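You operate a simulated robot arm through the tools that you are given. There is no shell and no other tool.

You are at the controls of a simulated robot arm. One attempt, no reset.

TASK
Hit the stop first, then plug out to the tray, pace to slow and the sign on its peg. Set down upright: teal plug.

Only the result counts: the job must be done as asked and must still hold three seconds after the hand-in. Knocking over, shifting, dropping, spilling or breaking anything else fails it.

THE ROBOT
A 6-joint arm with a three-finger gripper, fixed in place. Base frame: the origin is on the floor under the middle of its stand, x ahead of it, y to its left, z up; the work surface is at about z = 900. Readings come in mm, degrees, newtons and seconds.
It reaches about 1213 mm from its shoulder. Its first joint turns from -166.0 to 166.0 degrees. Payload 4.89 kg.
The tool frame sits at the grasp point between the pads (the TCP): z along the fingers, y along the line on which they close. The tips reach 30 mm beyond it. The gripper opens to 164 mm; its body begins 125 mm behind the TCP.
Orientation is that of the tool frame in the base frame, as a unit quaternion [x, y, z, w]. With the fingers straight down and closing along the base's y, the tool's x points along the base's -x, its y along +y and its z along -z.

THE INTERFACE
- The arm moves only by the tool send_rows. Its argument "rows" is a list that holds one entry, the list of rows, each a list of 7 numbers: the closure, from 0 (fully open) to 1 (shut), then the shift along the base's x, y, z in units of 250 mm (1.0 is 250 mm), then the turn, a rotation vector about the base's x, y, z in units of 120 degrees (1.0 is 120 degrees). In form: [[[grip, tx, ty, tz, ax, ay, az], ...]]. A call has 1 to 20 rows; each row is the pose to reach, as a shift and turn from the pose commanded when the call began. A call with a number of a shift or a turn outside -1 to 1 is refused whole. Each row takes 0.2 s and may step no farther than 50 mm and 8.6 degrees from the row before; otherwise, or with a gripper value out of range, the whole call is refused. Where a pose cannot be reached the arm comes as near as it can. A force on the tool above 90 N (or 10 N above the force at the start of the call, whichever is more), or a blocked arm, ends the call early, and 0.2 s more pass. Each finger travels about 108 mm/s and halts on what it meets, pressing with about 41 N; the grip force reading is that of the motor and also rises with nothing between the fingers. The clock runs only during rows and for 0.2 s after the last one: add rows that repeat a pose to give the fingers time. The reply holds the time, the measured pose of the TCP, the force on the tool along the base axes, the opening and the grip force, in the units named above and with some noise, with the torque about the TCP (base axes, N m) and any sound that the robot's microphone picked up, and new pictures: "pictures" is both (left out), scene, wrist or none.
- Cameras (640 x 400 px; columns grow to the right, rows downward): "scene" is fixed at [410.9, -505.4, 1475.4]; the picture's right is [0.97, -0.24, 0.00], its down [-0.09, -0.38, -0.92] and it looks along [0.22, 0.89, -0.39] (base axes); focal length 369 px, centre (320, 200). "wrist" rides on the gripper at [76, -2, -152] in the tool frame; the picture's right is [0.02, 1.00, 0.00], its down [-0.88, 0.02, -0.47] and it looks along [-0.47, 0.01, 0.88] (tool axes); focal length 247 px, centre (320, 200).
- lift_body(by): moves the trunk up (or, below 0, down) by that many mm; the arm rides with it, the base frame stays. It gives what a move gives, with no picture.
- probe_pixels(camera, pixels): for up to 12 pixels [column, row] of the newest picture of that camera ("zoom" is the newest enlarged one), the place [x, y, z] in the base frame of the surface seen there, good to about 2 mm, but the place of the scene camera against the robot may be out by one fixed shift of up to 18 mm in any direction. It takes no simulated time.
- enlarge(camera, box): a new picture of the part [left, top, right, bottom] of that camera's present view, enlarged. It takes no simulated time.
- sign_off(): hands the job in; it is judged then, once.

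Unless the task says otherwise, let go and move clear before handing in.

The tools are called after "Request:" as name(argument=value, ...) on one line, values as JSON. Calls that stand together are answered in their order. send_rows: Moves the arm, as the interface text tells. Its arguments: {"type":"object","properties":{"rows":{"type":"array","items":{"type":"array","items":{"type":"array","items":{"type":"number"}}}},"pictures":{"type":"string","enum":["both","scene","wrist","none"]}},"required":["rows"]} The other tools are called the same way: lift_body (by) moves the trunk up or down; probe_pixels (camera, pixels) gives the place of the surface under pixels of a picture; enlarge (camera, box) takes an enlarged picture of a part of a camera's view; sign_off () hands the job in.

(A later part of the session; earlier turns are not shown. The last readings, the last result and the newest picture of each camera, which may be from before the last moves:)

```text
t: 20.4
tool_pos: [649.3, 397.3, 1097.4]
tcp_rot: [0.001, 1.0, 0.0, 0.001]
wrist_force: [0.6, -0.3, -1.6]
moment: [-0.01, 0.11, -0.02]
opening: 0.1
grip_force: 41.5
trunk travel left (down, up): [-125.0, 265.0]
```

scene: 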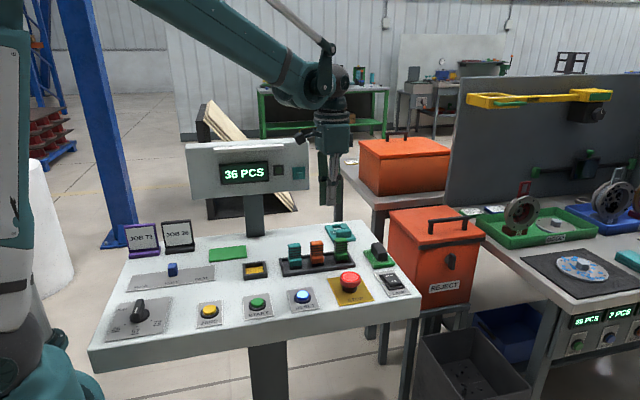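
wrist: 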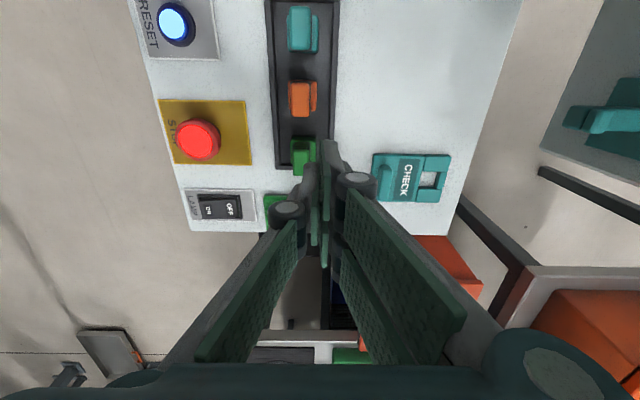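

Request:
enlarge(camera="wrist", box=[360, 140, 464, 210])

Request:
enlarge(camera="wrist", box=[540, 60, 640, 190])

Request:
enlarge(camera="scene", box=[270, 155, 330, 195])

Request:
enlarge(camera="wrist", box=[360, 145, 460, 208])

```text
5.71 times, centred on (412, 175) of wrist
```

zoom: 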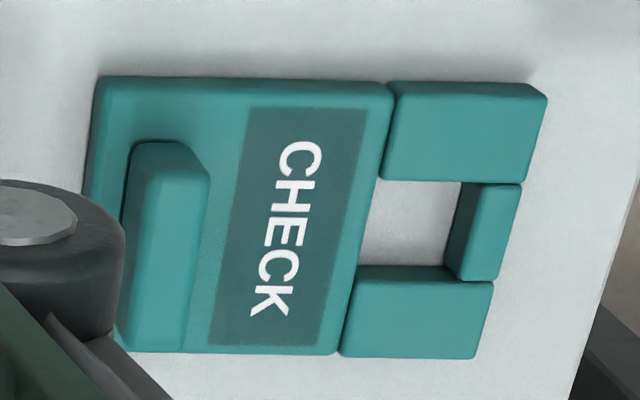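

```text
3.08 times, centred on (590, 125) of wrist
```

zoom: 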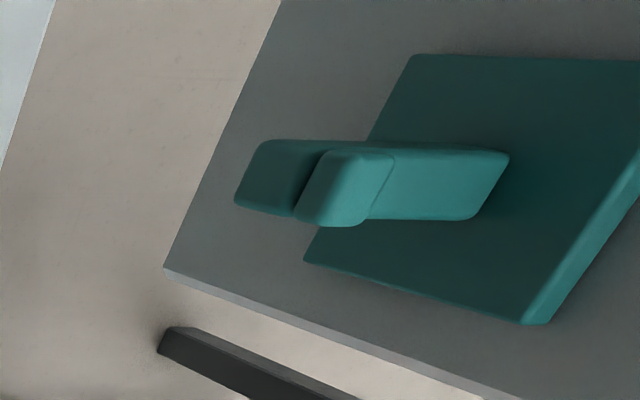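

```text
10.00 times, centred on (300, 175) of scene
```

zoom: 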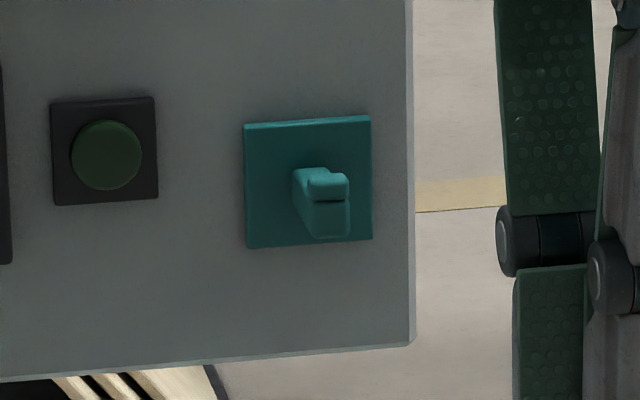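

```text
6.35 times, centred on (410, 176) of wrist
```

zoom: 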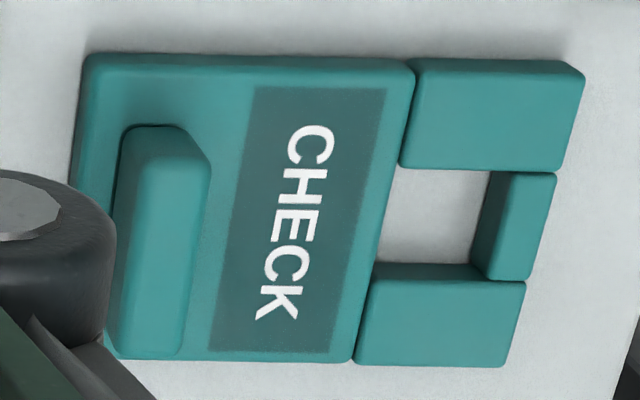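

I see the sign clearly: handle block at the left, a window at the right end. I'll probe its corners, window edges and handle from this zoom.

Request:
probe_pixels(camera="zoom", pixels=[[95, 70], [575, 85], [500, 355], [345, 350], [120, 350], [403, 175], [488, 178], [380, 258], [463, 262], [545, 180], [520, 275], [530, 225]])

Request:
probe_pixels(camera="zoom", pixels=[[160, 165], [130, 140], [195, 200], [165, 250], [150, 345], [180, 340], [140, 250], [178, 250], [200, 180], [300, 230], [230, 80], [85, 150]])

```text
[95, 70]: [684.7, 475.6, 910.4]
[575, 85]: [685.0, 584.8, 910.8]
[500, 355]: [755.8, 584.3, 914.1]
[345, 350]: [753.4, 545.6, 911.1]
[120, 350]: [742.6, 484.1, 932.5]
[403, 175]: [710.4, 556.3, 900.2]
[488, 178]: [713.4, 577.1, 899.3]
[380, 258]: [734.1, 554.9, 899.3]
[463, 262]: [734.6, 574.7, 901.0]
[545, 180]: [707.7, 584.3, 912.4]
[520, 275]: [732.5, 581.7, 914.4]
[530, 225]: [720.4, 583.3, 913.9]
```

```text
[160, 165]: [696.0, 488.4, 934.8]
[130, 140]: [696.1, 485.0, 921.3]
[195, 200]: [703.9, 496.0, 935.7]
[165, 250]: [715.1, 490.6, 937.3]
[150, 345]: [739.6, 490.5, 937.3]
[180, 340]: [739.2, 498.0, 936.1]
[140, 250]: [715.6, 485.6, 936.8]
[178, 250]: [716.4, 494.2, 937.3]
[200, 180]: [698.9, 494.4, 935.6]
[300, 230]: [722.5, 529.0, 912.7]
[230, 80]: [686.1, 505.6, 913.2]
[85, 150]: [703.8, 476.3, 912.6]
```

The sign spans x 683–756, y 474–587, about 12 mm thick, with its handle at (719,490.5) up to z 937 and a window about 26×25 mm. Now I'll zoom onto the peg and probe its dimensions.

Request:
enlarge(camera="wrist", box=[555, 90, 639, 142])

```text
7.62 times, centred on (597, 116) of wrist
```

zoom: 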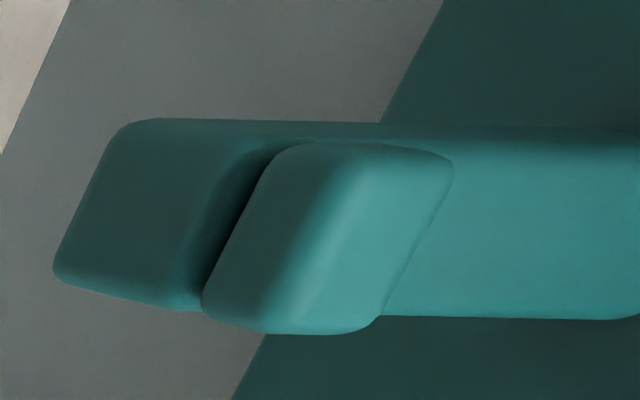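

Request:
probe_pixels(camera="zoom", pixels=[[70, 265], [130, 140], [170, 285], [190, 200], [240, 250], [290, 175], [340, 240], [420, 180], [370, 300], [450, 240], [600, 200], [600, 300]])

Request:
probe_pixels(camera="zoom", pixels=[[120, 215], [380, 190], [330, 310], [300, 300], [430, 160], [400, 290], [500, 150], [500, 230], [630, 310], [560, 350], [560, 80], [100, 285]])

```text
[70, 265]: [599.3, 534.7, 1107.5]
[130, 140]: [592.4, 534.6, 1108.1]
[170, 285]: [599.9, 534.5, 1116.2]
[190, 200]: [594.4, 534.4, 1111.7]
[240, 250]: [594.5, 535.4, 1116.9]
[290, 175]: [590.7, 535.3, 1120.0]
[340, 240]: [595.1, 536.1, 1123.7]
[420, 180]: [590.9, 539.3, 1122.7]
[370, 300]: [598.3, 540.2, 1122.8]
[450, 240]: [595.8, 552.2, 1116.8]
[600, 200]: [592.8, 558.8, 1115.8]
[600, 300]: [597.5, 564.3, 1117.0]
```

```text
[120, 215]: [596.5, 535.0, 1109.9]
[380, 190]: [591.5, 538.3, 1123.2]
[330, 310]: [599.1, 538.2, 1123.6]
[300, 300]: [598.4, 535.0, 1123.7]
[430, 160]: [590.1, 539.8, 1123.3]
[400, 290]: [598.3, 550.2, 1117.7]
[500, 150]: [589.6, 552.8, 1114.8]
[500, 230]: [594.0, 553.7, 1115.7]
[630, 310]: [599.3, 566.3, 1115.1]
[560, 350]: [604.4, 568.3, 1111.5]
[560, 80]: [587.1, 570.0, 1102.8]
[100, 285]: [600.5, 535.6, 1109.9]
```

The peg is 12 mm wide (x 588.5–600.5), top z 1116.5, lip top 1123.7 over y 534.5–541, plate face y≈569; the window clears it by about 9 mm. I'll probe the gripper's own extents and the board's edge to plan the turned pose.

Request:
probe_pixels(camera="wrist", pixels=[[545, 345], [590, 385], [480, 345], [320, 385], [150, 380], [100, 390], [355, 182], [287, 212], [420, 260], [270, 260], [200, 340], [440, 300]])

Request:
probe_pixels(camera="scene", pixels=[[310, 155], [309, 188], [192, 198], [250, 143], [280, 141], [186, 145], [310, 142], [300, 192], [250, 190], [253, 230]])

Request:
enlarge(camera="scene", box=[240, 40, 400, 215])

```text
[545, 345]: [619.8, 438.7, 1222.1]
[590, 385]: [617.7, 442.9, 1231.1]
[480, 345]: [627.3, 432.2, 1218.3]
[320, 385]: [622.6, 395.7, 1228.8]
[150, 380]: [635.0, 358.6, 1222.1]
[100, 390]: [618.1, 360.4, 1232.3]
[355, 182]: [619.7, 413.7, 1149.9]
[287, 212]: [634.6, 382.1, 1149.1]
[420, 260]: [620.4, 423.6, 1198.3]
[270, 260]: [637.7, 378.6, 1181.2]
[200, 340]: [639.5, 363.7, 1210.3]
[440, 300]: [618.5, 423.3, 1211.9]
```

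```text
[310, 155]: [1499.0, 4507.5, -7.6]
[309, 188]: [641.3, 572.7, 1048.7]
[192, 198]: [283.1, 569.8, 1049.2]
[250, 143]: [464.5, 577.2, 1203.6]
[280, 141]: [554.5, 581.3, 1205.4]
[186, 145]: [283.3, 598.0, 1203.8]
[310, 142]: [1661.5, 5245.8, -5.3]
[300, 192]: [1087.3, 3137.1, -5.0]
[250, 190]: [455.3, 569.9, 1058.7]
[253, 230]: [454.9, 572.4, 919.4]
```

```text
2.29 times, centred on (320, 128) of scene
```

zoom: 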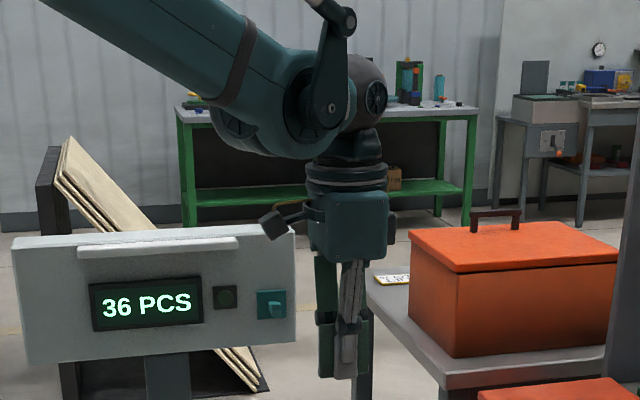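

The gripper body is only about ±45 mm, and the board ends near x≈629 with its bottom at z≈1055. Before the sign I'll set the pace slider, so I rise a bit and travel left toward it.

Request:
send_rows(rows=[[[0.9, -0.05, -0.02, 0.15, 0, 0, 0], [0.8, -0.22, -0.05, 0.3, 0, 0, 0], [0.7, -0.4, -0.08, 0.3, 0, 0, 0], [0.6, -0.58, -0.1, 0.3, 0, 0, 0], [0.6, -0.76, -0.1, 0.3, 0, 0, 0], [0.6, -0.94, -0.1, 0.3, 0, 0, 0], [0.6, -1.0, -0.1, 0.3, 0, 0, 0]]], pictures="none")

Request:
send_rows(rows=[[[0.6, -0.15, 0, 0, 0, 0, 0], [0.6, -0.33, 0.02, 0, 0, 0, 0], [0.6, -0.51, 0.04, 0, 0, 0, 0], [0.6, -0.69, 0.06, 0, 0, 0, 0], [0.6, -0.87, 0.08, 0, 0, 0, 0], [0.6, -1.0, 0.1, 0, 0, 0, 0], [0.6, -1.0, 0.1, 0, 0, 0, 0]]])

```text
refused: row 2 steps farther than a row can; nothing moved
```

```text
t: 22.0
tool_pos: [399.6, 421.5, 1099.7]
tcp_rot: [0.001, 1.0, 0.0, 0.001]
wrist_force: [0.2, -0.8, -0.9]
moment: [0.04, 0.01, -0.01]
opening: 65.8
grip_force: 0.0
trunk travel left (down, up): [-125.0, 265.0]
```

scene: 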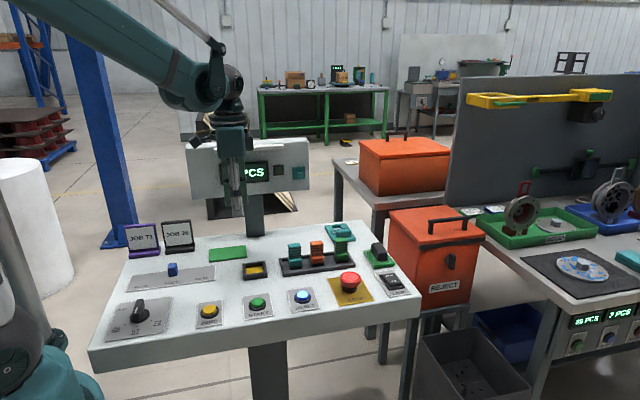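
wrist: 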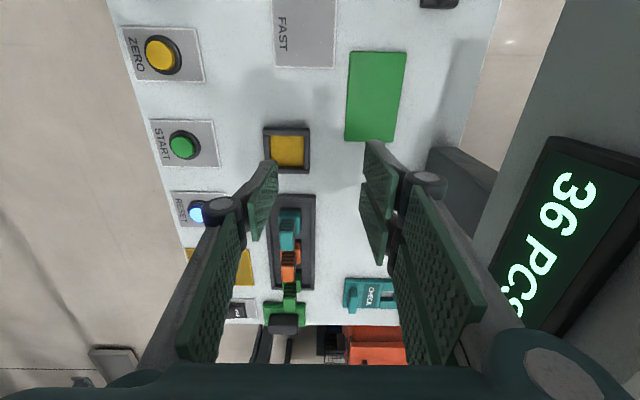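

The slider's FAST end shows at (300,35), so I need to go farther left. I'll move to x≈170 at this safe height.

Request:
send_rows(rows=[[[0.6, -0.15, 0, 0.02, 0, 0, 0], [0.6, -0.33, 0, 0.04, 0, 0, 0], [0.6, -0.51, 0, 0.06, 0, 0, 0], [0.6, -0.69, 0, 0.08, 0, 0, 0], [0.6, -0.85, 0, 0.1, 0, 0, 0], [0.6, -0.9, 0, 0.1, 0, 0, 0], [0.6, -0.9, 0, 0.1, 0, 0, 0]]])

```text
t: 23.6
tool_pos: [173.6, 421.2, 1123.9]
tcp_rot: [-0.001, 1.0, 0.0, 0.0]
wrist_force: [0.8, -0.4, 0.3]
moment: [0.04, 0.03, -0.04]
opening: 65.4
grip_force: 0.1
trunk travel left (down, up): [-125.0, 265.0]
```

scene: 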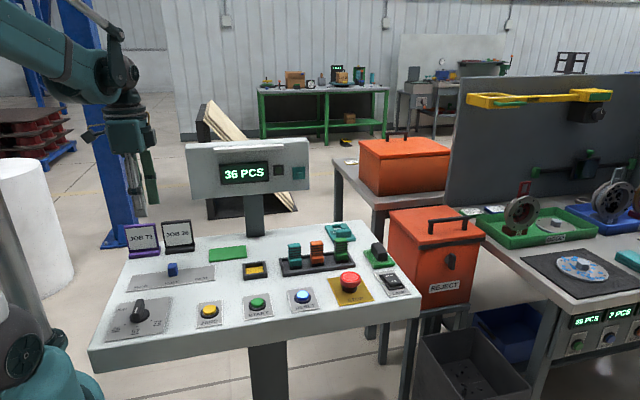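
wrist: 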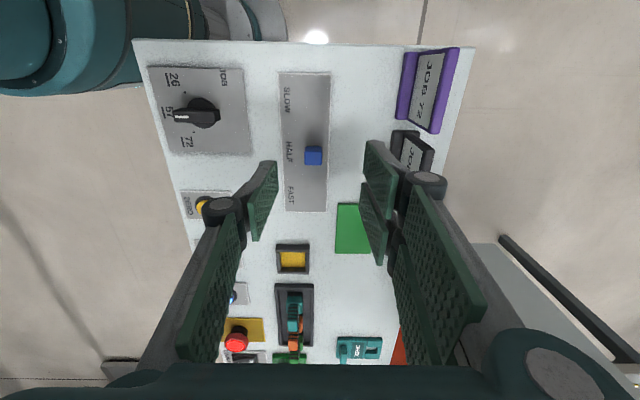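

The whole pace slider is now in view at (305,140), with the blue knob at (314,155) by HALF. I'll enlarge and probe it.

Request:
enlarge(camera="wrist", box=[255, 60, 375, 220])

Request:
probe_pixels(camera="wrist", pixels=[[313, 156], [307, 150], [321, 149], [314, 148], [287, 100], [288, 154], [291, 195], [307, 80], [281, 75], [329, 75], [286, 210], [325, 210]])

```text
2.50 times, centred on (315, 140) of wrist
```

zoom: 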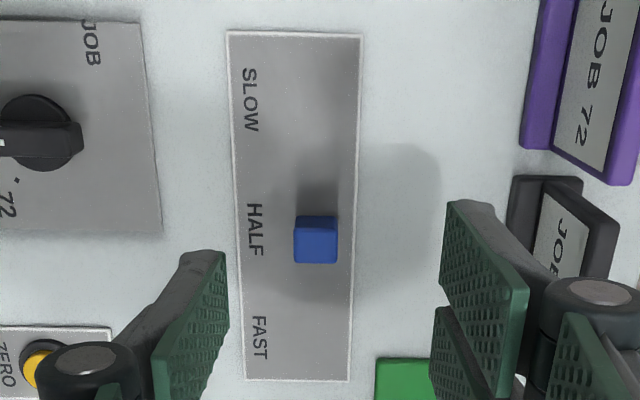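

```text
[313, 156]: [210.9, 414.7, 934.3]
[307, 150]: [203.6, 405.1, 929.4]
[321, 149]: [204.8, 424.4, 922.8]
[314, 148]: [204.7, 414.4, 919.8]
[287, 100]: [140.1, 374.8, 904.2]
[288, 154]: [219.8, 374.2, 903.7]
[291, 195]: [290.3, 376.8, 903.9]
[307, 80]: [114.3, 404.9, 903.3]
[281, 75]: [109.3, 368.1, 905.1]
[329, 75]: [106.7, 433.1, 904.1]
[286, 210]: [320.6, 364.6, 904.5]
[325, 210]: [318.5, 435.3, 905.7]
```

The knob is centred near (215,414.5) with top z≈934, and SLOW is marked at x≈140, HALF 217, FAST 290. I'll hover above the knob, then pinch it along y.

Request:
send_rows(rows=[[[0.6, 0.08, -0.014, -0.15, 0, 0, 0], [0.6, 0.164, -0.027, -0.3, 0, 0, 0], [0.6, 0.164, -0.027, -0.46, 0, 0, 0], [0.6, 0.164, -0.027, -0.46, 0, 0, 0]]])

```text
t: 24.6
tool_pos: [216.8, 415.6, 1010.5]
tcp_rot: [0.0, 1.0, -0.001, 0.001]
wrist_force: [0.1, 0.5, 0.2]
moment: [-0.02, -0.03, 0.03]
opening: 65.5
grip_force: 0.1
trunk travel left (down, up): [-125.0, 265.0]
```

scene: 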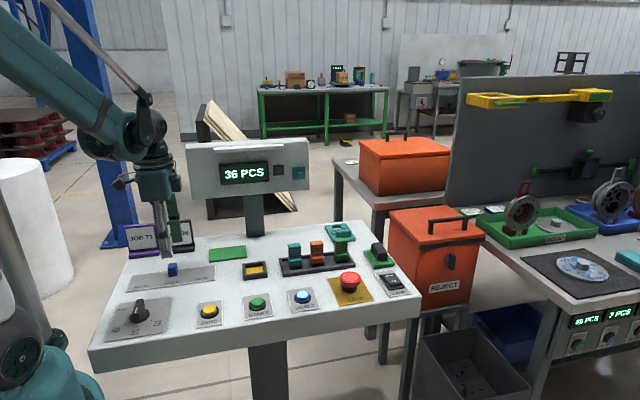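
wrist: 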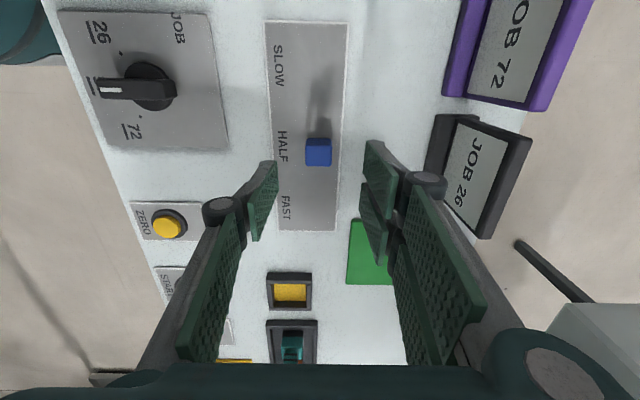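

Before descending I'll check how near the JOB 26 sign at (480,175) is to the right fingers.

Request:
probe_pixels(camera="wrist", pixels=[[437, 130], [430, 165], [452, 205], [480, 232], [470, 120], [318, 155], [318, 145], [310, 150], [327, 150], [372, 250], [280, 145], [278, 65]])

```text
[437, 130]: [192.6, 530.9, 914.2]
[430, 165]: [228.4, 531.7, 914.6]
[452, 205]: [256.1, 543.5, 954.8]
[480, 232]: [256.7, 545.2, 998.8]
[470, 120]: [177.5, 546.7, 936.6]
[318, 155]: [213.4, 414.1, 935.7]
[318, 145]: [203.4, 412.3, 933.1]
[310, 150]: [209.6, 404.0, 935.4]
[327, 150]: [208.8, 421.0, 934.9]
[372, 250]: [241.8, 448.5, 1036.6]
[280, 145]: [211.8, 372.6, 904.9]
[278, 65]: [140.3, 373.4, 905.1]
```

The JOB sign starts at y≈531, so there is room. I'll lower to TCP z≈944 and pinch the knob.

Request:
send_rows(rows=[[[0.6, -0.006, -0.006, -0.12, 0, 0, 0], [0.6, -0.006, -0.006, -0.22, 0, 0, 0], [0.6, -0.006, -0.006, -0.264, 0, 0, 0], [0.6, -0.006, -0.006, -0.264, 0, 0, 0], [0.95, -0.006, -0.006, -0.264, 0, 0, 0], [0.95, -0.006, -0.006, -0.264, 0, 0, 0], [0.95, -0.006, -0.006, -0.264, 0, 0, 0]]])

```text
t: 26.2
tool_pos: [214.2, 413.0, 943.3]
tcp_rot: [0.002, 1.0, 0.001, 0.0]
wrist_force: [0.3, -1.4, -8.9]
moment: [-0.08, -0.07, 0.03]
opening: 25.5
grip_force: 45.2
trunk travel left (down, up): [-125.0, 265.0]
```

scene: 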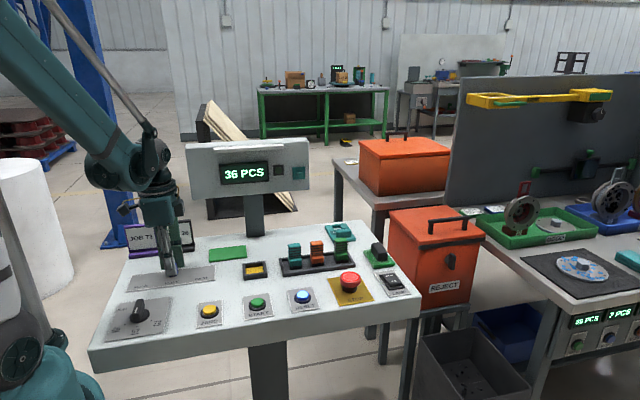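
wrist: 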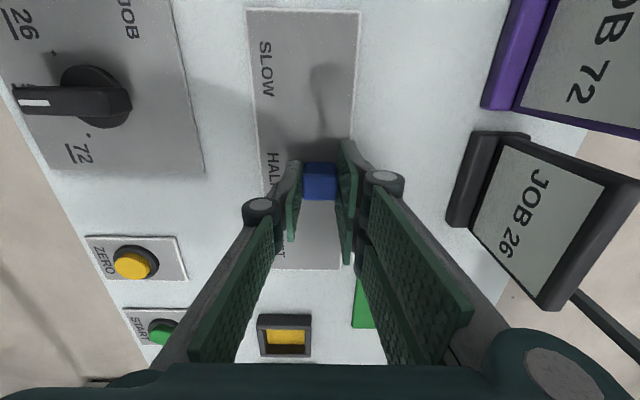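

The fingers hold the knob (opening 25.5 mm). I'll slide it toward SLOW along −x in small steps.

Request:
send_rows(rows=[[[0.95, -0.03, 0, 0, 0, 0, 0], [0.95, -0.07, 0, 0, 0, 0, 0], [0.95, -0.11, 0, 0, 0, 0, 0], [0.95, -0.15, 0, 0, 0, 0, 0], [0.95, -0.19, 0, 0, 0, 0, 0], [0.95, -0.23, 0, 0, 0, 0, 0], [0.95, -0.265, 0, 0, 0, 0, 0], [0.95, -0.295, 0, 0, 0, 0, 0], [0.95, -0.295, 0, 0, 0, 0, 0]]])

```text
t: 28.2
tool_pos: [140.2, 412.9, 942.7]
tcp_rot: [0.0, 1.0, 0.0, 0.001]
wrist_force: [-1.4, -2.8, -13.4]
moment: [-0.14, -0.01, 0.04]
opening: 25.6
grip_force: 45.3
trunk travel left (down, up): [-125.0, 265.0]
```

scene: 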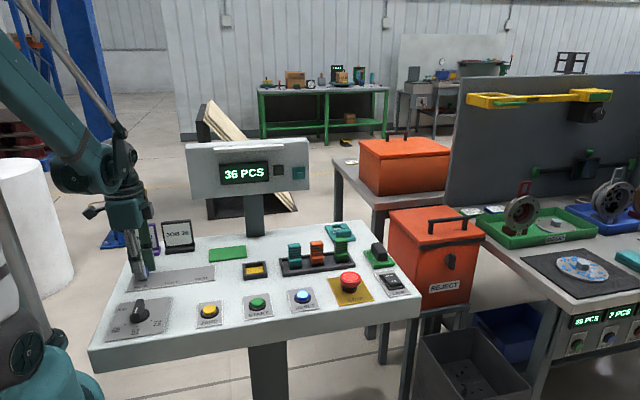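
wrist: 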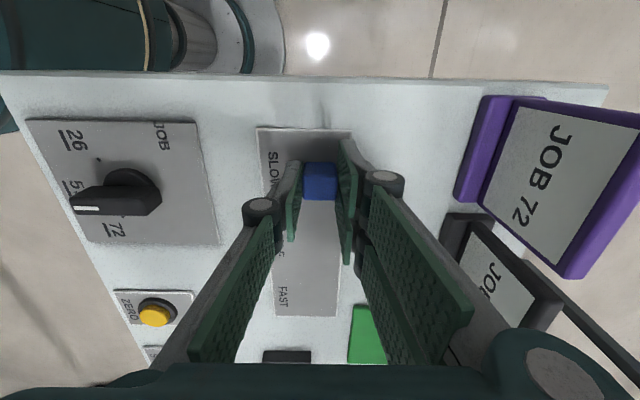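

The knob followed to x≈140. I'll let go, lift and check it against the SLOW mark.

Request:
send_rows(rows=[[[0.85, 0, 0, 0, 0, 0, 0], [0.75, 0, 0, 0, 0, 0, 0], [0.6, 0, 0, 0, 0, 0, 0], [0.6, 0, 0, 0, 0, 0, 0], [0.6, 0, 0, 0.12, 0, 0, 0], [0.6, 0, 0, 0.3, 0, 0, 0], [0.6, 0, 0, 0.45, 0, 0, 0], [0.6, 0, 0, 0.45, 0, 0, 0]]])

```text
t: 30.0
tool_pos: [140.1, 413.2, 1055.5]
tcp_rot: [0.0, 1.0, 0.0, 0.002]
wrist_force: [0.4, -0.3, 0.8]
moment: [0.04, -0.01, 0.01]
opening: 65.5
grip_force: 0.1
trunk travel left (down, up): [-125.0, 265.0]
```

scene: 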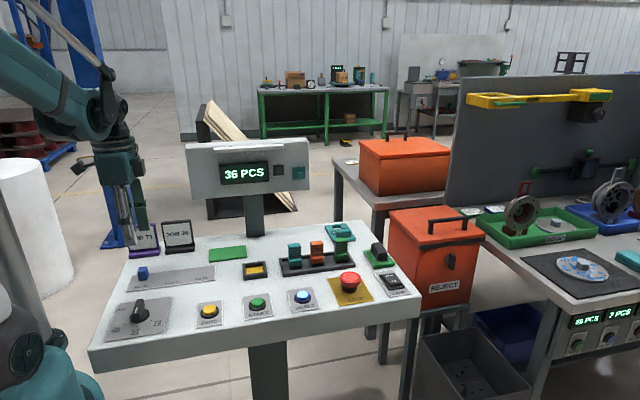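
wrist: 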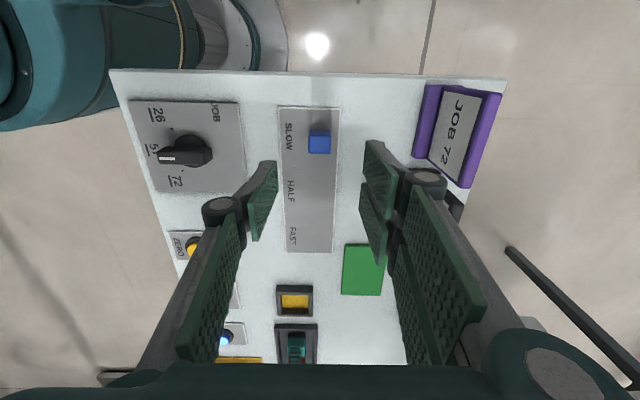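

Request:
enlarge(camera="wrist", box=[265, 95, 355, 260])

Request:
probe_pixels(camera="wrist", pixels=[[320, 147], [320, 138], [319, 133], [312, 145], [328, 145], [289, 136], [291, 191], [292, 235], [309, 110], [310, 250]])

Request:
enlarge(camera="scene", box=[110, 250, 230, 320])

```text
2.42 times, centred on (310, 178) of wrist
```

zoom: 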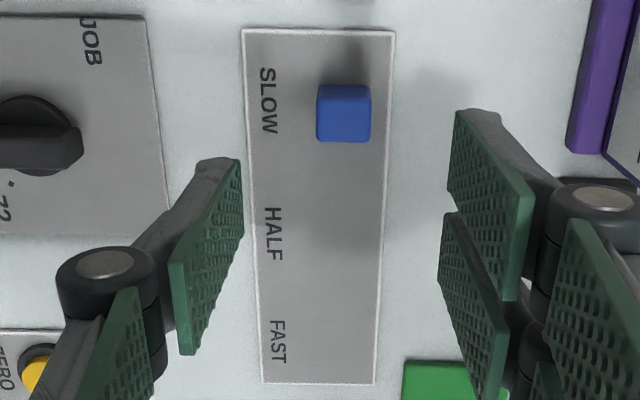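

```text
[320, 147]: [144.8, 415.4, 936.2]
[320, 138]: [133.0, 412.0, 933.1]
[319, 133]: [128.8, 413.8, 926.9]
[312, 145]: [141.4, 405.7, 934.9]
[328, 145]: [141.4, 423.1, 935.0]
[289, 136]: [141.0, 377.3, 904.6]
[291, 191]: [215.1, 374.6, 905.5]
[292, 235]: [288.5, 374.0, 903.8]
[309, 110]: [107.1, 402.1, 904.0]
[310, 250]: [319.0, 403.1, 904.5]
```

```text
5.33 times, centred on (170, 285) of scene
```

zoom: 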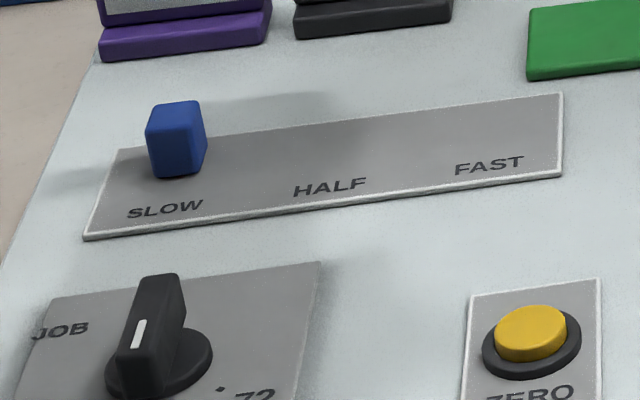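

The knob now sits at x≈140.5 next to SLOW (label centre x≈141), just as it sat at 215 next to HALF. Next I'll travel at a safe height toward the CHECK sign.

Request:
send_rows(rows=[[[0.6, 0.1, -0.01, 0.08, 0, 0, 0], [0.6, 0.25, -0.02, 0.16, 0, 0, 0], [0.6, 0.42, -0.03, 0.22, 0, 0, 0], [0.6, 0.6, -0.04, 0.28, 0, 0, 0], [0.6, 0.78, -0.05, 0.34, 0, 0, 0], [0.6, 0.96, -0.05, 0.36, 0, 0, 0]]], pictures="none")

```text
t: 31.4
tool_pos: [380.1, 399.9, 1146.8]
tcp_rot: [0.001, 1.0, 0.0, 0.0]
wrist_force: [-0.6, -0.8, 1.8]
moment: [0.1, -0.21, 0.01]
opening: 65.6
grip_force: 0.0
trunk travel left (down, up): [-125.0, 265.0]
```

The arm is at (380,400,1147) with nothing touching. I'll keep going right to x≈625.

Request:
send_rows(rows=[[[0.6, 0.14, 0, 0, 0, 0, 0], [0.6, 0.32, 0, 0.02, 0, 0, 0], [0.6, 0.5, 0, 0.04, 0, 0, 0], [0.6, 0.68, 0, 0.06, 0, 0, 0], [0.6, 0.86, 0, 0.08, 0, 0, 0], [0.6, 1.0, 0, 0.1, 0, 0, 0], [0.6, 1.0, 0, 0.1, 0, 0, 0]]], pictures="scene")

```text
t: 33.0
tool_pos: [630.8, 401.0, 1170.5]
tcp_rot: [0.0, 1.0, 0.0, 0.001]
wrist_force: [0.0, -0.6, 0.2]
moment: [-0.04, 0.13, 0.01]
opening: 65.7
grip_force: 0.0
trunk travel left (down, up): [-125.0, 265.0]
```

scene: 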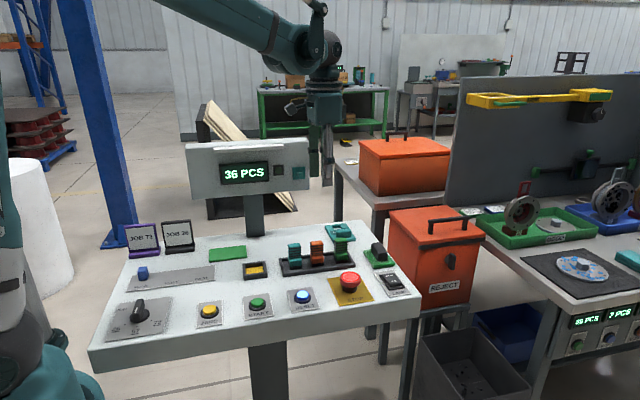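

The arm is clear of everything at (631,401,1170). I'll now yaw −90° about the vertical while moving to x≈711, so the fingers close along x.

Request:
send_rows(rows=[[[0.6, 0.027, 0, 0, 0, 0, -0.0625], [0.6, 0.054, 0, 0, 0, 0, -0.125], [0.6, 0.08, 0, 0, 0, 0, -0.1875], [0.6, 0.107, 0, 0, 0, 0, -0.25], [0.6, 0.134, 0, 0, 0, 0, -0.3125], [0.6, 0.16, 0, 0, 0, 0, -0.375], [0.6, 0.187, 0, 0, 0, 0, -0.4375], [0.6, 0.214, 0, 0, 0, 0, -0.5], [0.6, 0.24, 0, 0, 0, 0, -0.5625], [0.6, 0.267, 0, 0, 0, 0, -0.625], [0.6, 0.294, 0, 0, 0, 0, -0.6875], [0.6, 0.32, 0, 0, 0, 0, -0.75], [0.6, 0.32, 0, 0, 0, 0, -0.75]]])

```text
t: 35.8
tool_pos: [710.4, 399.7, 1170.7]
tcp_rot: [0.708, 0.707, 0.0, 0.0]
wrist_force: [0.5, 0.9, -0.1]
moment: [0.02, -0.01, 0.01]
opening: 65.5
grip_force: 0.1
trunk travel left (down, up): [-125.0, 265.0]
```

scene: 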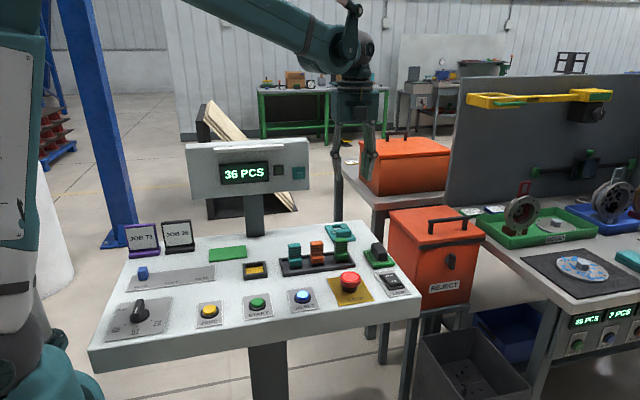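
wrist: 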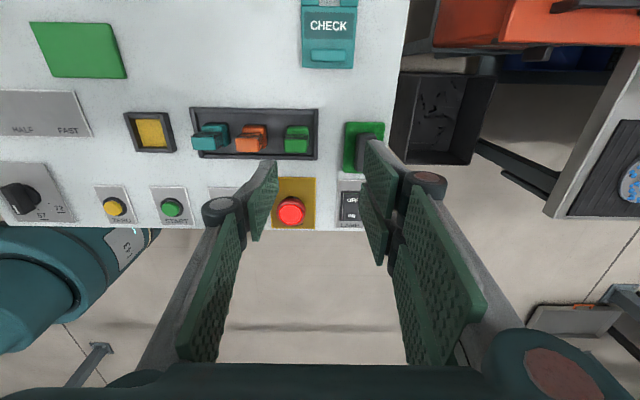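

The yaw is right (tool x now along +y). I'll move above the sign with a −12° tilt about x and stop about 110 mm over the grasp point.

Request:
send_rows(rows=[[[0.5, 0.01, 0.12, 0, 0, 0, 0], [0.5, 0.02, 0.25, -0.05, -0.03, 0, 0], [0.5, 0.036, 0.38, -0.15, -0.06, 0, 0], [0.5, 0.036, 0.38, -0.3, -0.1, 0, 0], [0.5, 0.036, 0.38, -0.44, -0.1, 0, 0], [0.5, 0.036, 0.38, -0.44, -0.1, 0, 0]]])

```text
t: 37.2
tool_pos: [718.8, 495.5, 1059.3]
tcp_rot: [0.704, 0.702, -0.075, 0.074]
wrist_force: [0.0, 0.3, -0.2]
moment: [-0.09, 0.05, -0.01]
opening: 81.9
grip_force: 0.0
trunk travel left (down, up): [-125.0, 265.0]
```

scene: 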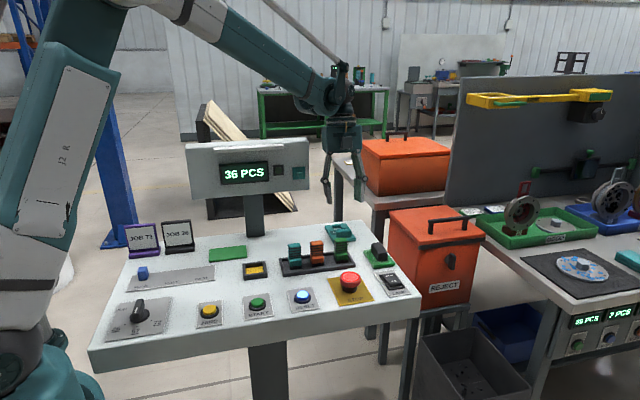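
wrist: 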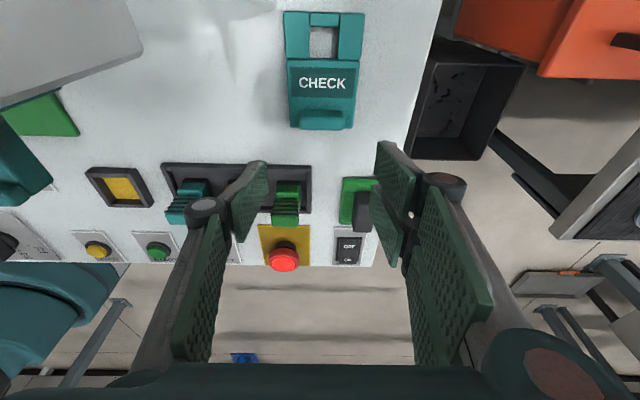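

From here the sign is at (322,80) with its handle at (325,115). I'll probe the handle's ends and faces again from this new viewpoint.

Request:
enlarge(camera="wrist", box=[272, 0, 376, 140])

Request:
probe_pixels(camera="wrist", pixels=[[325, 114], [303, 114], [346, 114], [325, 111], [325, 123], [299, 114], [350, 114], [322, 70], [292, 60], [355, 60], [312, 40], [336, 40]])

```text
2.86 times, centred on (324, 70) of wrist
```

zoom: 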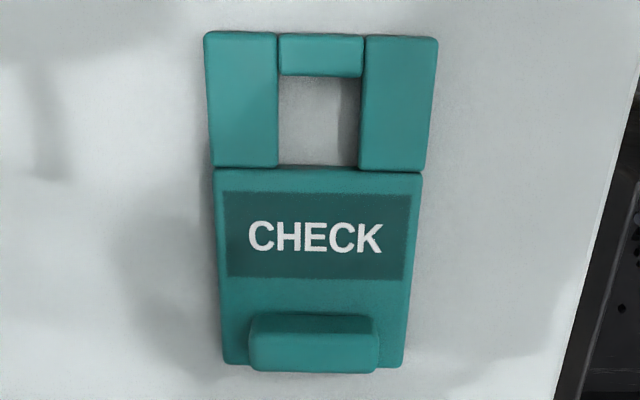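

```text
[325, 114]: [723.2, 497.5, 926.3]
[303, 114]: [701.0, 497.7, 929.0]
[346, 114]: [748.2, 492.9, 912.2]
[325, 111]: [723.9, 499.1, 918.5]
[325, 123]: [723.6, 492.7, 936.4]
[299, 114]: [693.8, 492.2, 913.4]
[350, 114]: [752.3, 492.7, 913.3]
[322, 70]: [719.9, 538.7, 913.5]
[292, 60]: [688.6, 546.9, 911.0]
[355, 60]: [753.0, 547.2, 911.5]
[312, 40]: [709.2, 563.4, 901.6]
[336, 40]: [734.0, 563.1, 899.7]
```

The handle is centred at x≈719.7, y≈490.5, as computed. I'll descend straight to TCP z≈953.

Request:
send_rows(rows=[[[0.5, 0.003, 0, -0.15, 0, 0, 0], [0.5, 0.003, 0, -0.3, 0, 0, 0], [0.5, 0.003, 0, -0.38, 0, 0, 0], [0.5, 0.003, 0, -0.425, 0, 0, 0], [0.5, 0.003, 0, -0.425, 0, 0, 0]]])

```text
t: 38.4
tool_pos: [720.7, 495.0, 954.8]
tcp_rot: [0.703, 0.703, -0.074, 0.074]
wrist_force: [0.4, 0.5, 0.0]
moment: [-0.03, 0.05, 0.01]
opening: 82.1
grip_force: 0.1
trunk travel left (down, up): [-125.0, 265.0]
```

scene: 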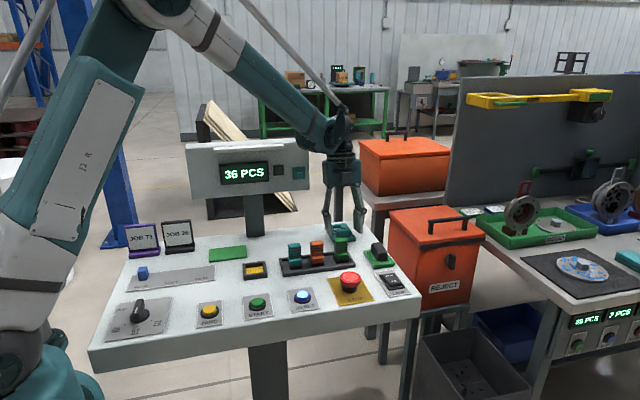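
wrist: 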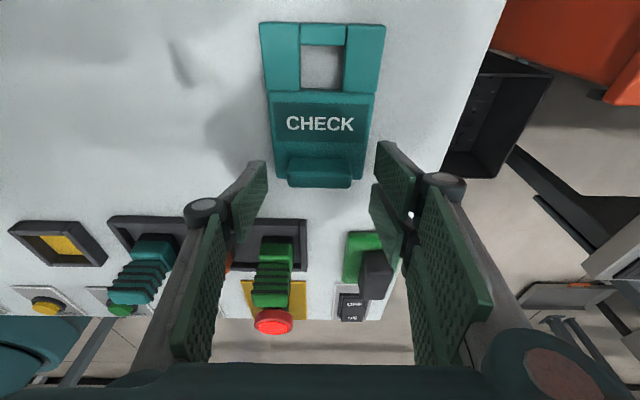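

The handle sits between the pads at (318,172). I'll close on it.

Request:
send_rows(rows=[[[0.65, 0, 0, 0, 0, 0, 0], [0.8, 0, 0, 0, 0, 0, 0], [1, 0, 0, 0, 0, 0, 0], [1, 0, 0, 0, 0, 0, 0], [1, 0, 0, 0, 0, 0, 0]]])

```text
t: 39.6
tool_pos: [721.2, 496.1, 955.4]
tcp_rot: [0.704, 0.702, -0.075, 0.075]
wrist_force: [-0.4, 0.3, 0.0]
moment: [-0.02, -0.03, 0.0]
opening: 49.0
grip_force: 40.9
trunk travel left (down, up): [-125.0, 265.0]
```

scene: 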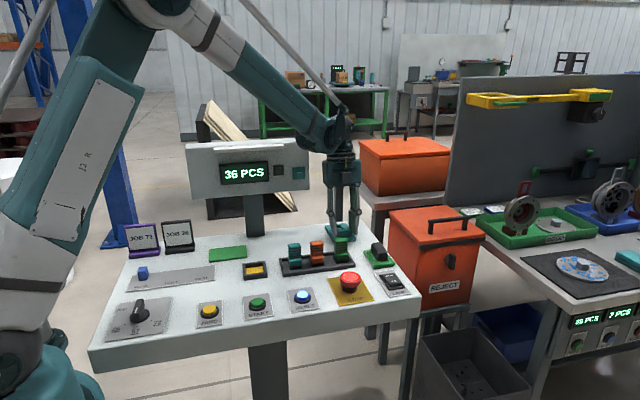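
wrist: 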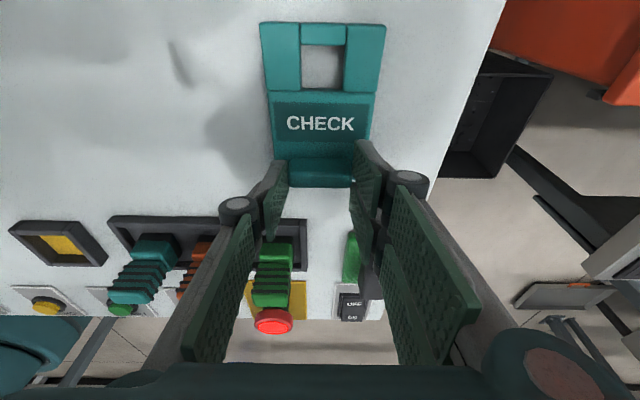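

The handle is held (opening 49 mm, 41 N). I'll lift the sign straight up and check that it stays level.

Request:
send_rows(rows=[[[1, 0, 0, 0.03, 0, 0, 0], [1, 0, 0, 0.09, 0, 0, 0], [1, 0, 0, 0.18, 0, 0, 0], [1, 0, 0, 0.3, 0, 0, 0], [1, 0, 0, 0.44, 0, 0, 0], [1, 0, 0, 0.44, 0, 0, 0]]])

```text
t: 41.0
tool_pos: [720.4, 495.4, 1065.7]
tcp_rot: [0.704, 0.703, -0.074, 0.074]
wrist_force: [-0.2, -0.8, -0.4]
moment: [0.03, -0.01, 0.01]
opening: 49.2
grip_force: 41.3
trunk travel left (down, up): [-125.0, 265.0]
```

scene: 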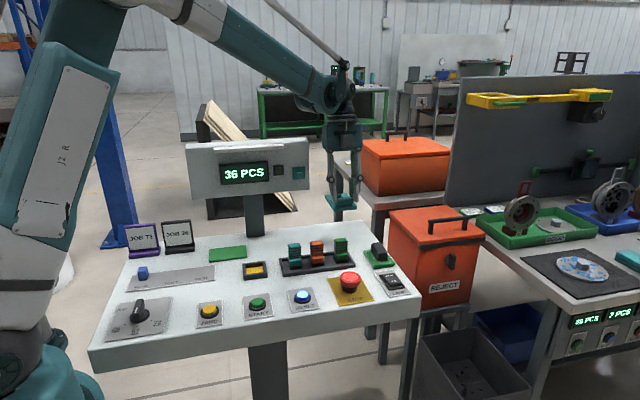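
wrist: 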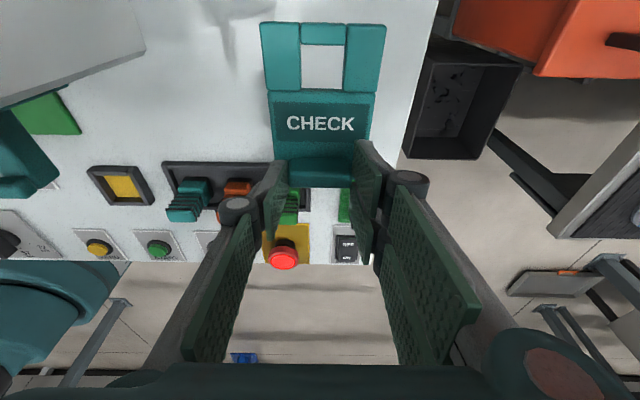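

The sign keeps its place in the grip. I'll back off toward −y, rise, and start turning it upright about x (first 45°).

Request:
send_rows(rows=[[[1, 0, -0.06, 0.06, 0, 0, 0], [1, 0, -0.14, 0.12, 0.03, 0, 0], [1, 0, -0.22, 0.18, 0.08, 0, 0], [1, 0, -0.3, 0.22, 0.14, 0, 0], [1, 0, -0.38, 0.26, 0.2, 0, 0], [1, 0, -0.42, 0.3, 0.26, 0, 0], [1, 0, -0.44, 0.32, 0.32, 0, 0], [1, 0, -0.44, 0.32, 0.375, 0, 0], [1, 0, -0.44, 0.32, 0.375, 0, 0]]])

```text
t: 43.0
tool_pos: [720.9, 384.2, 1145.2]
tcp_rot: [0.678, 0.678, 0.2, -0.201]
wrist_force: [-0.4, 0.3, -2.2]
moment: [0.0, -0.02, 0.01]
opening: 49.1
grip_force: 41.0
trunk travel left (down, up): [-125.0, 265.0]
```

scene: 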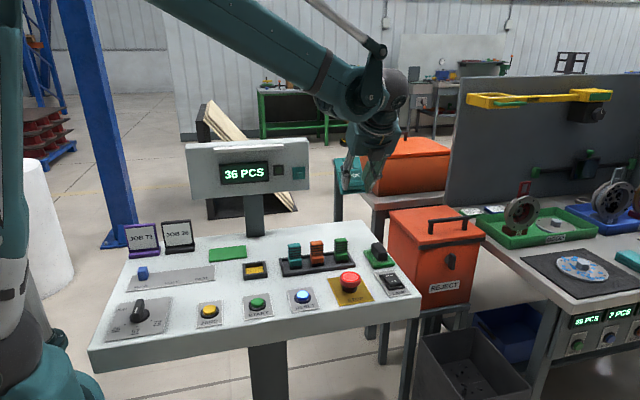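
wrist: 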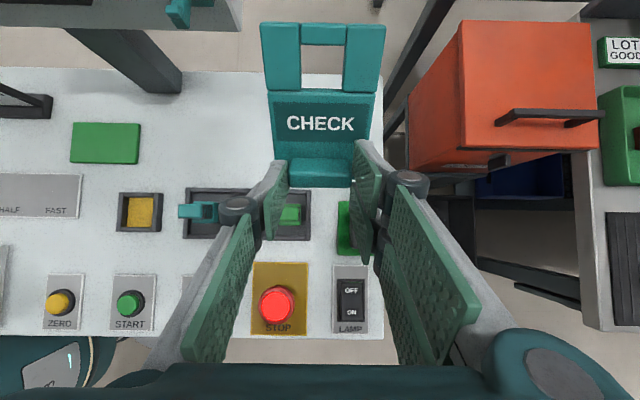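

The sign is half turned and still in place in the grip. I'll turn the remaining 45° here.

Request:
send_rows(rows=[[[1, 0, 0, 0, 0.06, 0, 0], [1, 0, 0, 0, 0.12, 0, 0], [1, 0, 0, 0, 0.18, 0, 0], [1, 0, 0, 0, 0.24, 0, 0], [1, 0, 0, 0, 0.3, 0, 0], [1, 0, 0, 0, 0.345, 0, 0], [1, 0, 0, 0, 0.375, 0, 0], [1, 0, 0, 0, 0.375, 0, 0]]])

```text
t: 44.8
tool_pos: [719.5, 385.3, 1144.8]
tcp_rot: [0.549, 0.55, 0.444, -0.446]
wrist_force: [0.1, 0.5, -0.8]
moment: [-0.01, -0.02, 0.02]
opening: 49.0
grip_force: 40.5
trunk travel left (down, up): [-125.0, 265.0]
```

scene: 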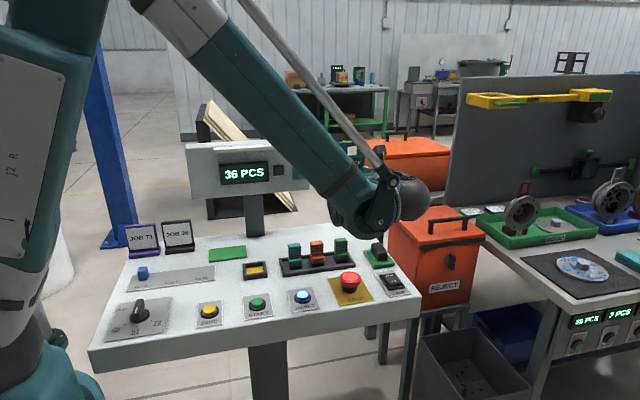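
wrist: 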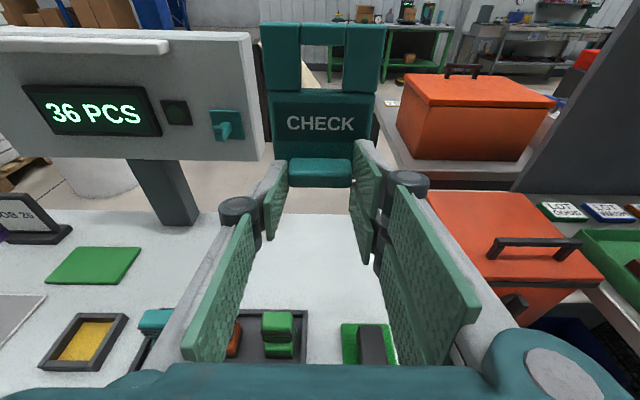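

The sign is upright and the peg is visible at (228,125) in the wrist view. I'll probe the held sign's window and face and the peg in this same picture to get their relative places.

Request:
enlarge(camera="wrist", box=[190, 10, 400, 200])

Request:
probe_pixels(camera="wrist", pixels=[[280, 40], [362, 40], [322, 33], [298, 60], [346, 60], [322, 98], [280, 130], [365, 130], [322, 43], [322, 26], [268, 28], [376, 28]])

Request:
probe_pixels(camera="wrist", pixels=[[225, 128], [222, 127], [228, 127], [225, 133], [222, 133], [215, 115], [238, 115], [216, 138], [240, 136], [200, 130], [255, 150], [250, 60]])

```text
2.11 times, centred on (295, 105) of wrist
```

zoom: 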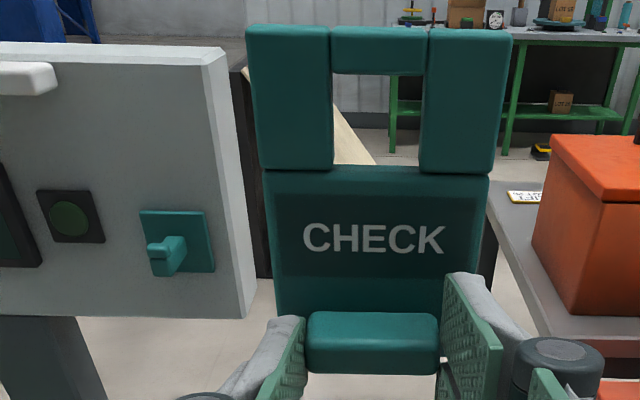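

```text
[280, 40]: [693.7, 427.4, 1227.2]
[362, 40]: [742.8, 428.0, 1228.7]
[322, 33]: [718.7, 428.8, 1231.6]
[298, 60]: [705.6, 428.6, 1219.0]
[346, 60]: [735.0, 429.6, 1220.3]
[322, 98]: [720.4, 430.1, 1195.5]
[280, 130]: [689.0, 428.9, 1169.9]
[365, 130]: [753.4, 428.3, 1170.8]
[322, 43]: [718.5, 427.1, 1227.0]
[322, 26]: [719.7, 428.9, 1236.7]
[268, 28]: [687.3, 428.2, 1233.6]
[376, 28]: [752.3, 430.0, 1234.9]
```

```text
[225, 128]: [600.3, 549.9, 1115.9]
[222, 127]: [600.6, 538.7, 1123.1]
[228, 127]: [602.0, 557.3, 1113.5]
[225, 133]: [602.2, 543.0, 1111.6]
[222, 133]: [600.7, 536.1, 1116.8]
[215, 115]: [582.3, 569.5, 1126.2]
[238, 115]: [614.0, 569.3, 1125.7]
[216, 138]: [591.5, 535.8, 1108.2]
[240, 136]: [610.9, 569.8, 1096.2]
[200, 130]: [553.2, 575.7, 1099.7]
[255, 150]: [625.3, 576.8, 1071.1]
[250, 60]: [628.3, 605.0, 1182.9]
```

The sign face is vertical at y≈428.5, its window spans TCP z +55 to +81 and x TCP −12.6 to +14.7. I'll check the lamp's protrusion next to the peg and the peg's underside before choosing the insertion path.

Request:
enlarge(camera="wrist", box=[155, 80, 270, 165])

Request:
probe_pixels(camera="wrist", pixels=[[176, 113], [190, 100], [192, 120], [166, 120], [187, 108], [196, 113], [205, 113], [218, 128], [218, 139], [224, 139], [213, 137], [232, 130]])

```text
4.71 times, centred on (212, 122) of wrist
```

zoom: 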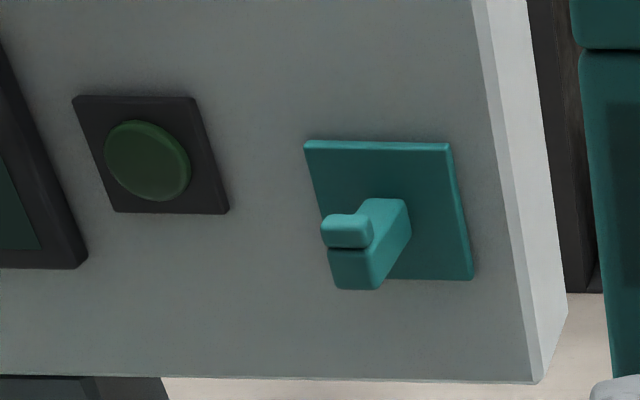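

```text
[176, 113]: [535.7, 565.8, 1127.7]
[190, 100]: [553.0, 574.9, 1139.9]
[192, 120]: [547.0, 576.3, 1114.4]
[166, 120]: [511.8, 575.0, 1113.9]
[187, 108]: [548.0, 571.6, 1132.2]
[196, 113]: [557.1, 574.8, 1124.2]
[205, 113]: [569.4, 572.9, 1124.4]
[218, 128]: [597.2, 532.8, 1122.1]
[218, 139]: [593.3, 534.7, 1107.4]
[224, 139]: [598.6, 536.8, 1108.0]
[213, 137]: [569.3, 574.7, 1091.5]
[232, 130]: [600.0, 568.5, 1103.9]
```

The lamp is left of x≈553 and doesn't reach the sign's footprint. I'll move the sign in front of the peg, staying about 50 mm short of it.

Request:
send_rows(rows=[[[1, -0.12, 0, 0, 0, 0, 0], [1, -0.26, 0, -0.02, 0, 0, 0], [1, -0.4, 0.02, -0.05, 0, 0, 0], [1, -0.5, 0.08, -0.1, 0, 0, 0], [1, -0.504, 0.16, -0.18, 0, 0, 0], [1, -0.504, 0.16, -0.18, 0, 0, 0]]])

```text
t: 46.2
tool_pos: [594.5, 425.2, 1100.1]
tcp_rot: [0.55, 0.55, 0.444, -0.445]
wrist_force: [0.4, 0.2, -1.1]
moment: [-0.09, 0.01, -0.02]
opening: 49.1
grip_force: 40.9
trunk travel left (down, up): [-125.0, 265.0]
```

scene: 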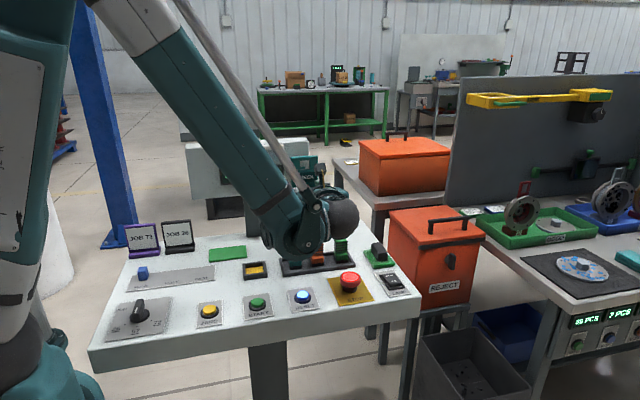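
wrist: 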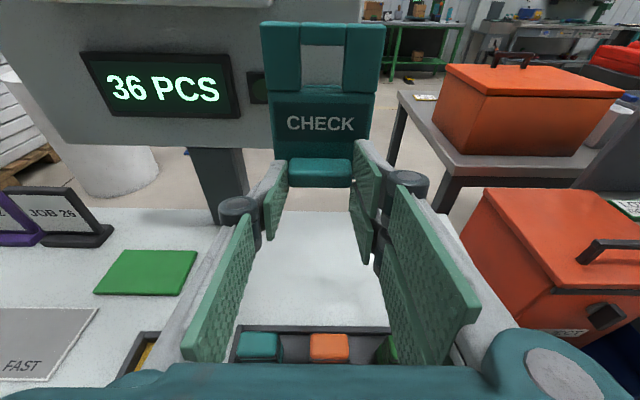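

The sign is in front of the board and the arm is clear of the desk items. I'll lower to insertion height (TCP z≈1047) and look through the window for the peg.

Request:
send_rows(rows=[[[1, 0, 0.02, -0.1, 0, 0, 0], [1, 0, 0.04, -0.18, 0, 0, 0], [1, 0, 0.04, -0.212, 0, 0, 0], [1, 0, 0.04, -0.212, 0, 0, 0]]])

```text
t: 47.2
tool_pos: [596.2, 435.9, 1047.4]
tcp_rot: [0.551, 0.549, 0.445, -0.444]
wrist_force: [0.3, -0.9, -0.8]
moment: [-0.03, -0.01, 0.03]
opening: 49.1
grip_force: 40.9
trunk travel left (down, up): [-125.0, 265.0]
```

scene: 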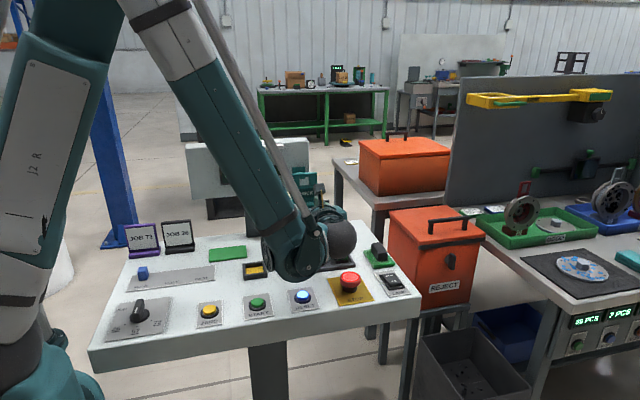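
wrist: 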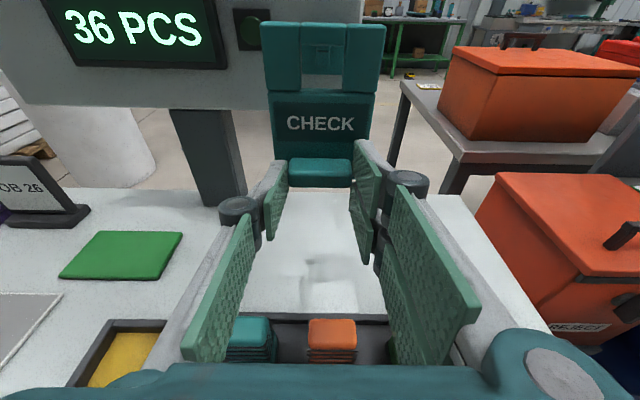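

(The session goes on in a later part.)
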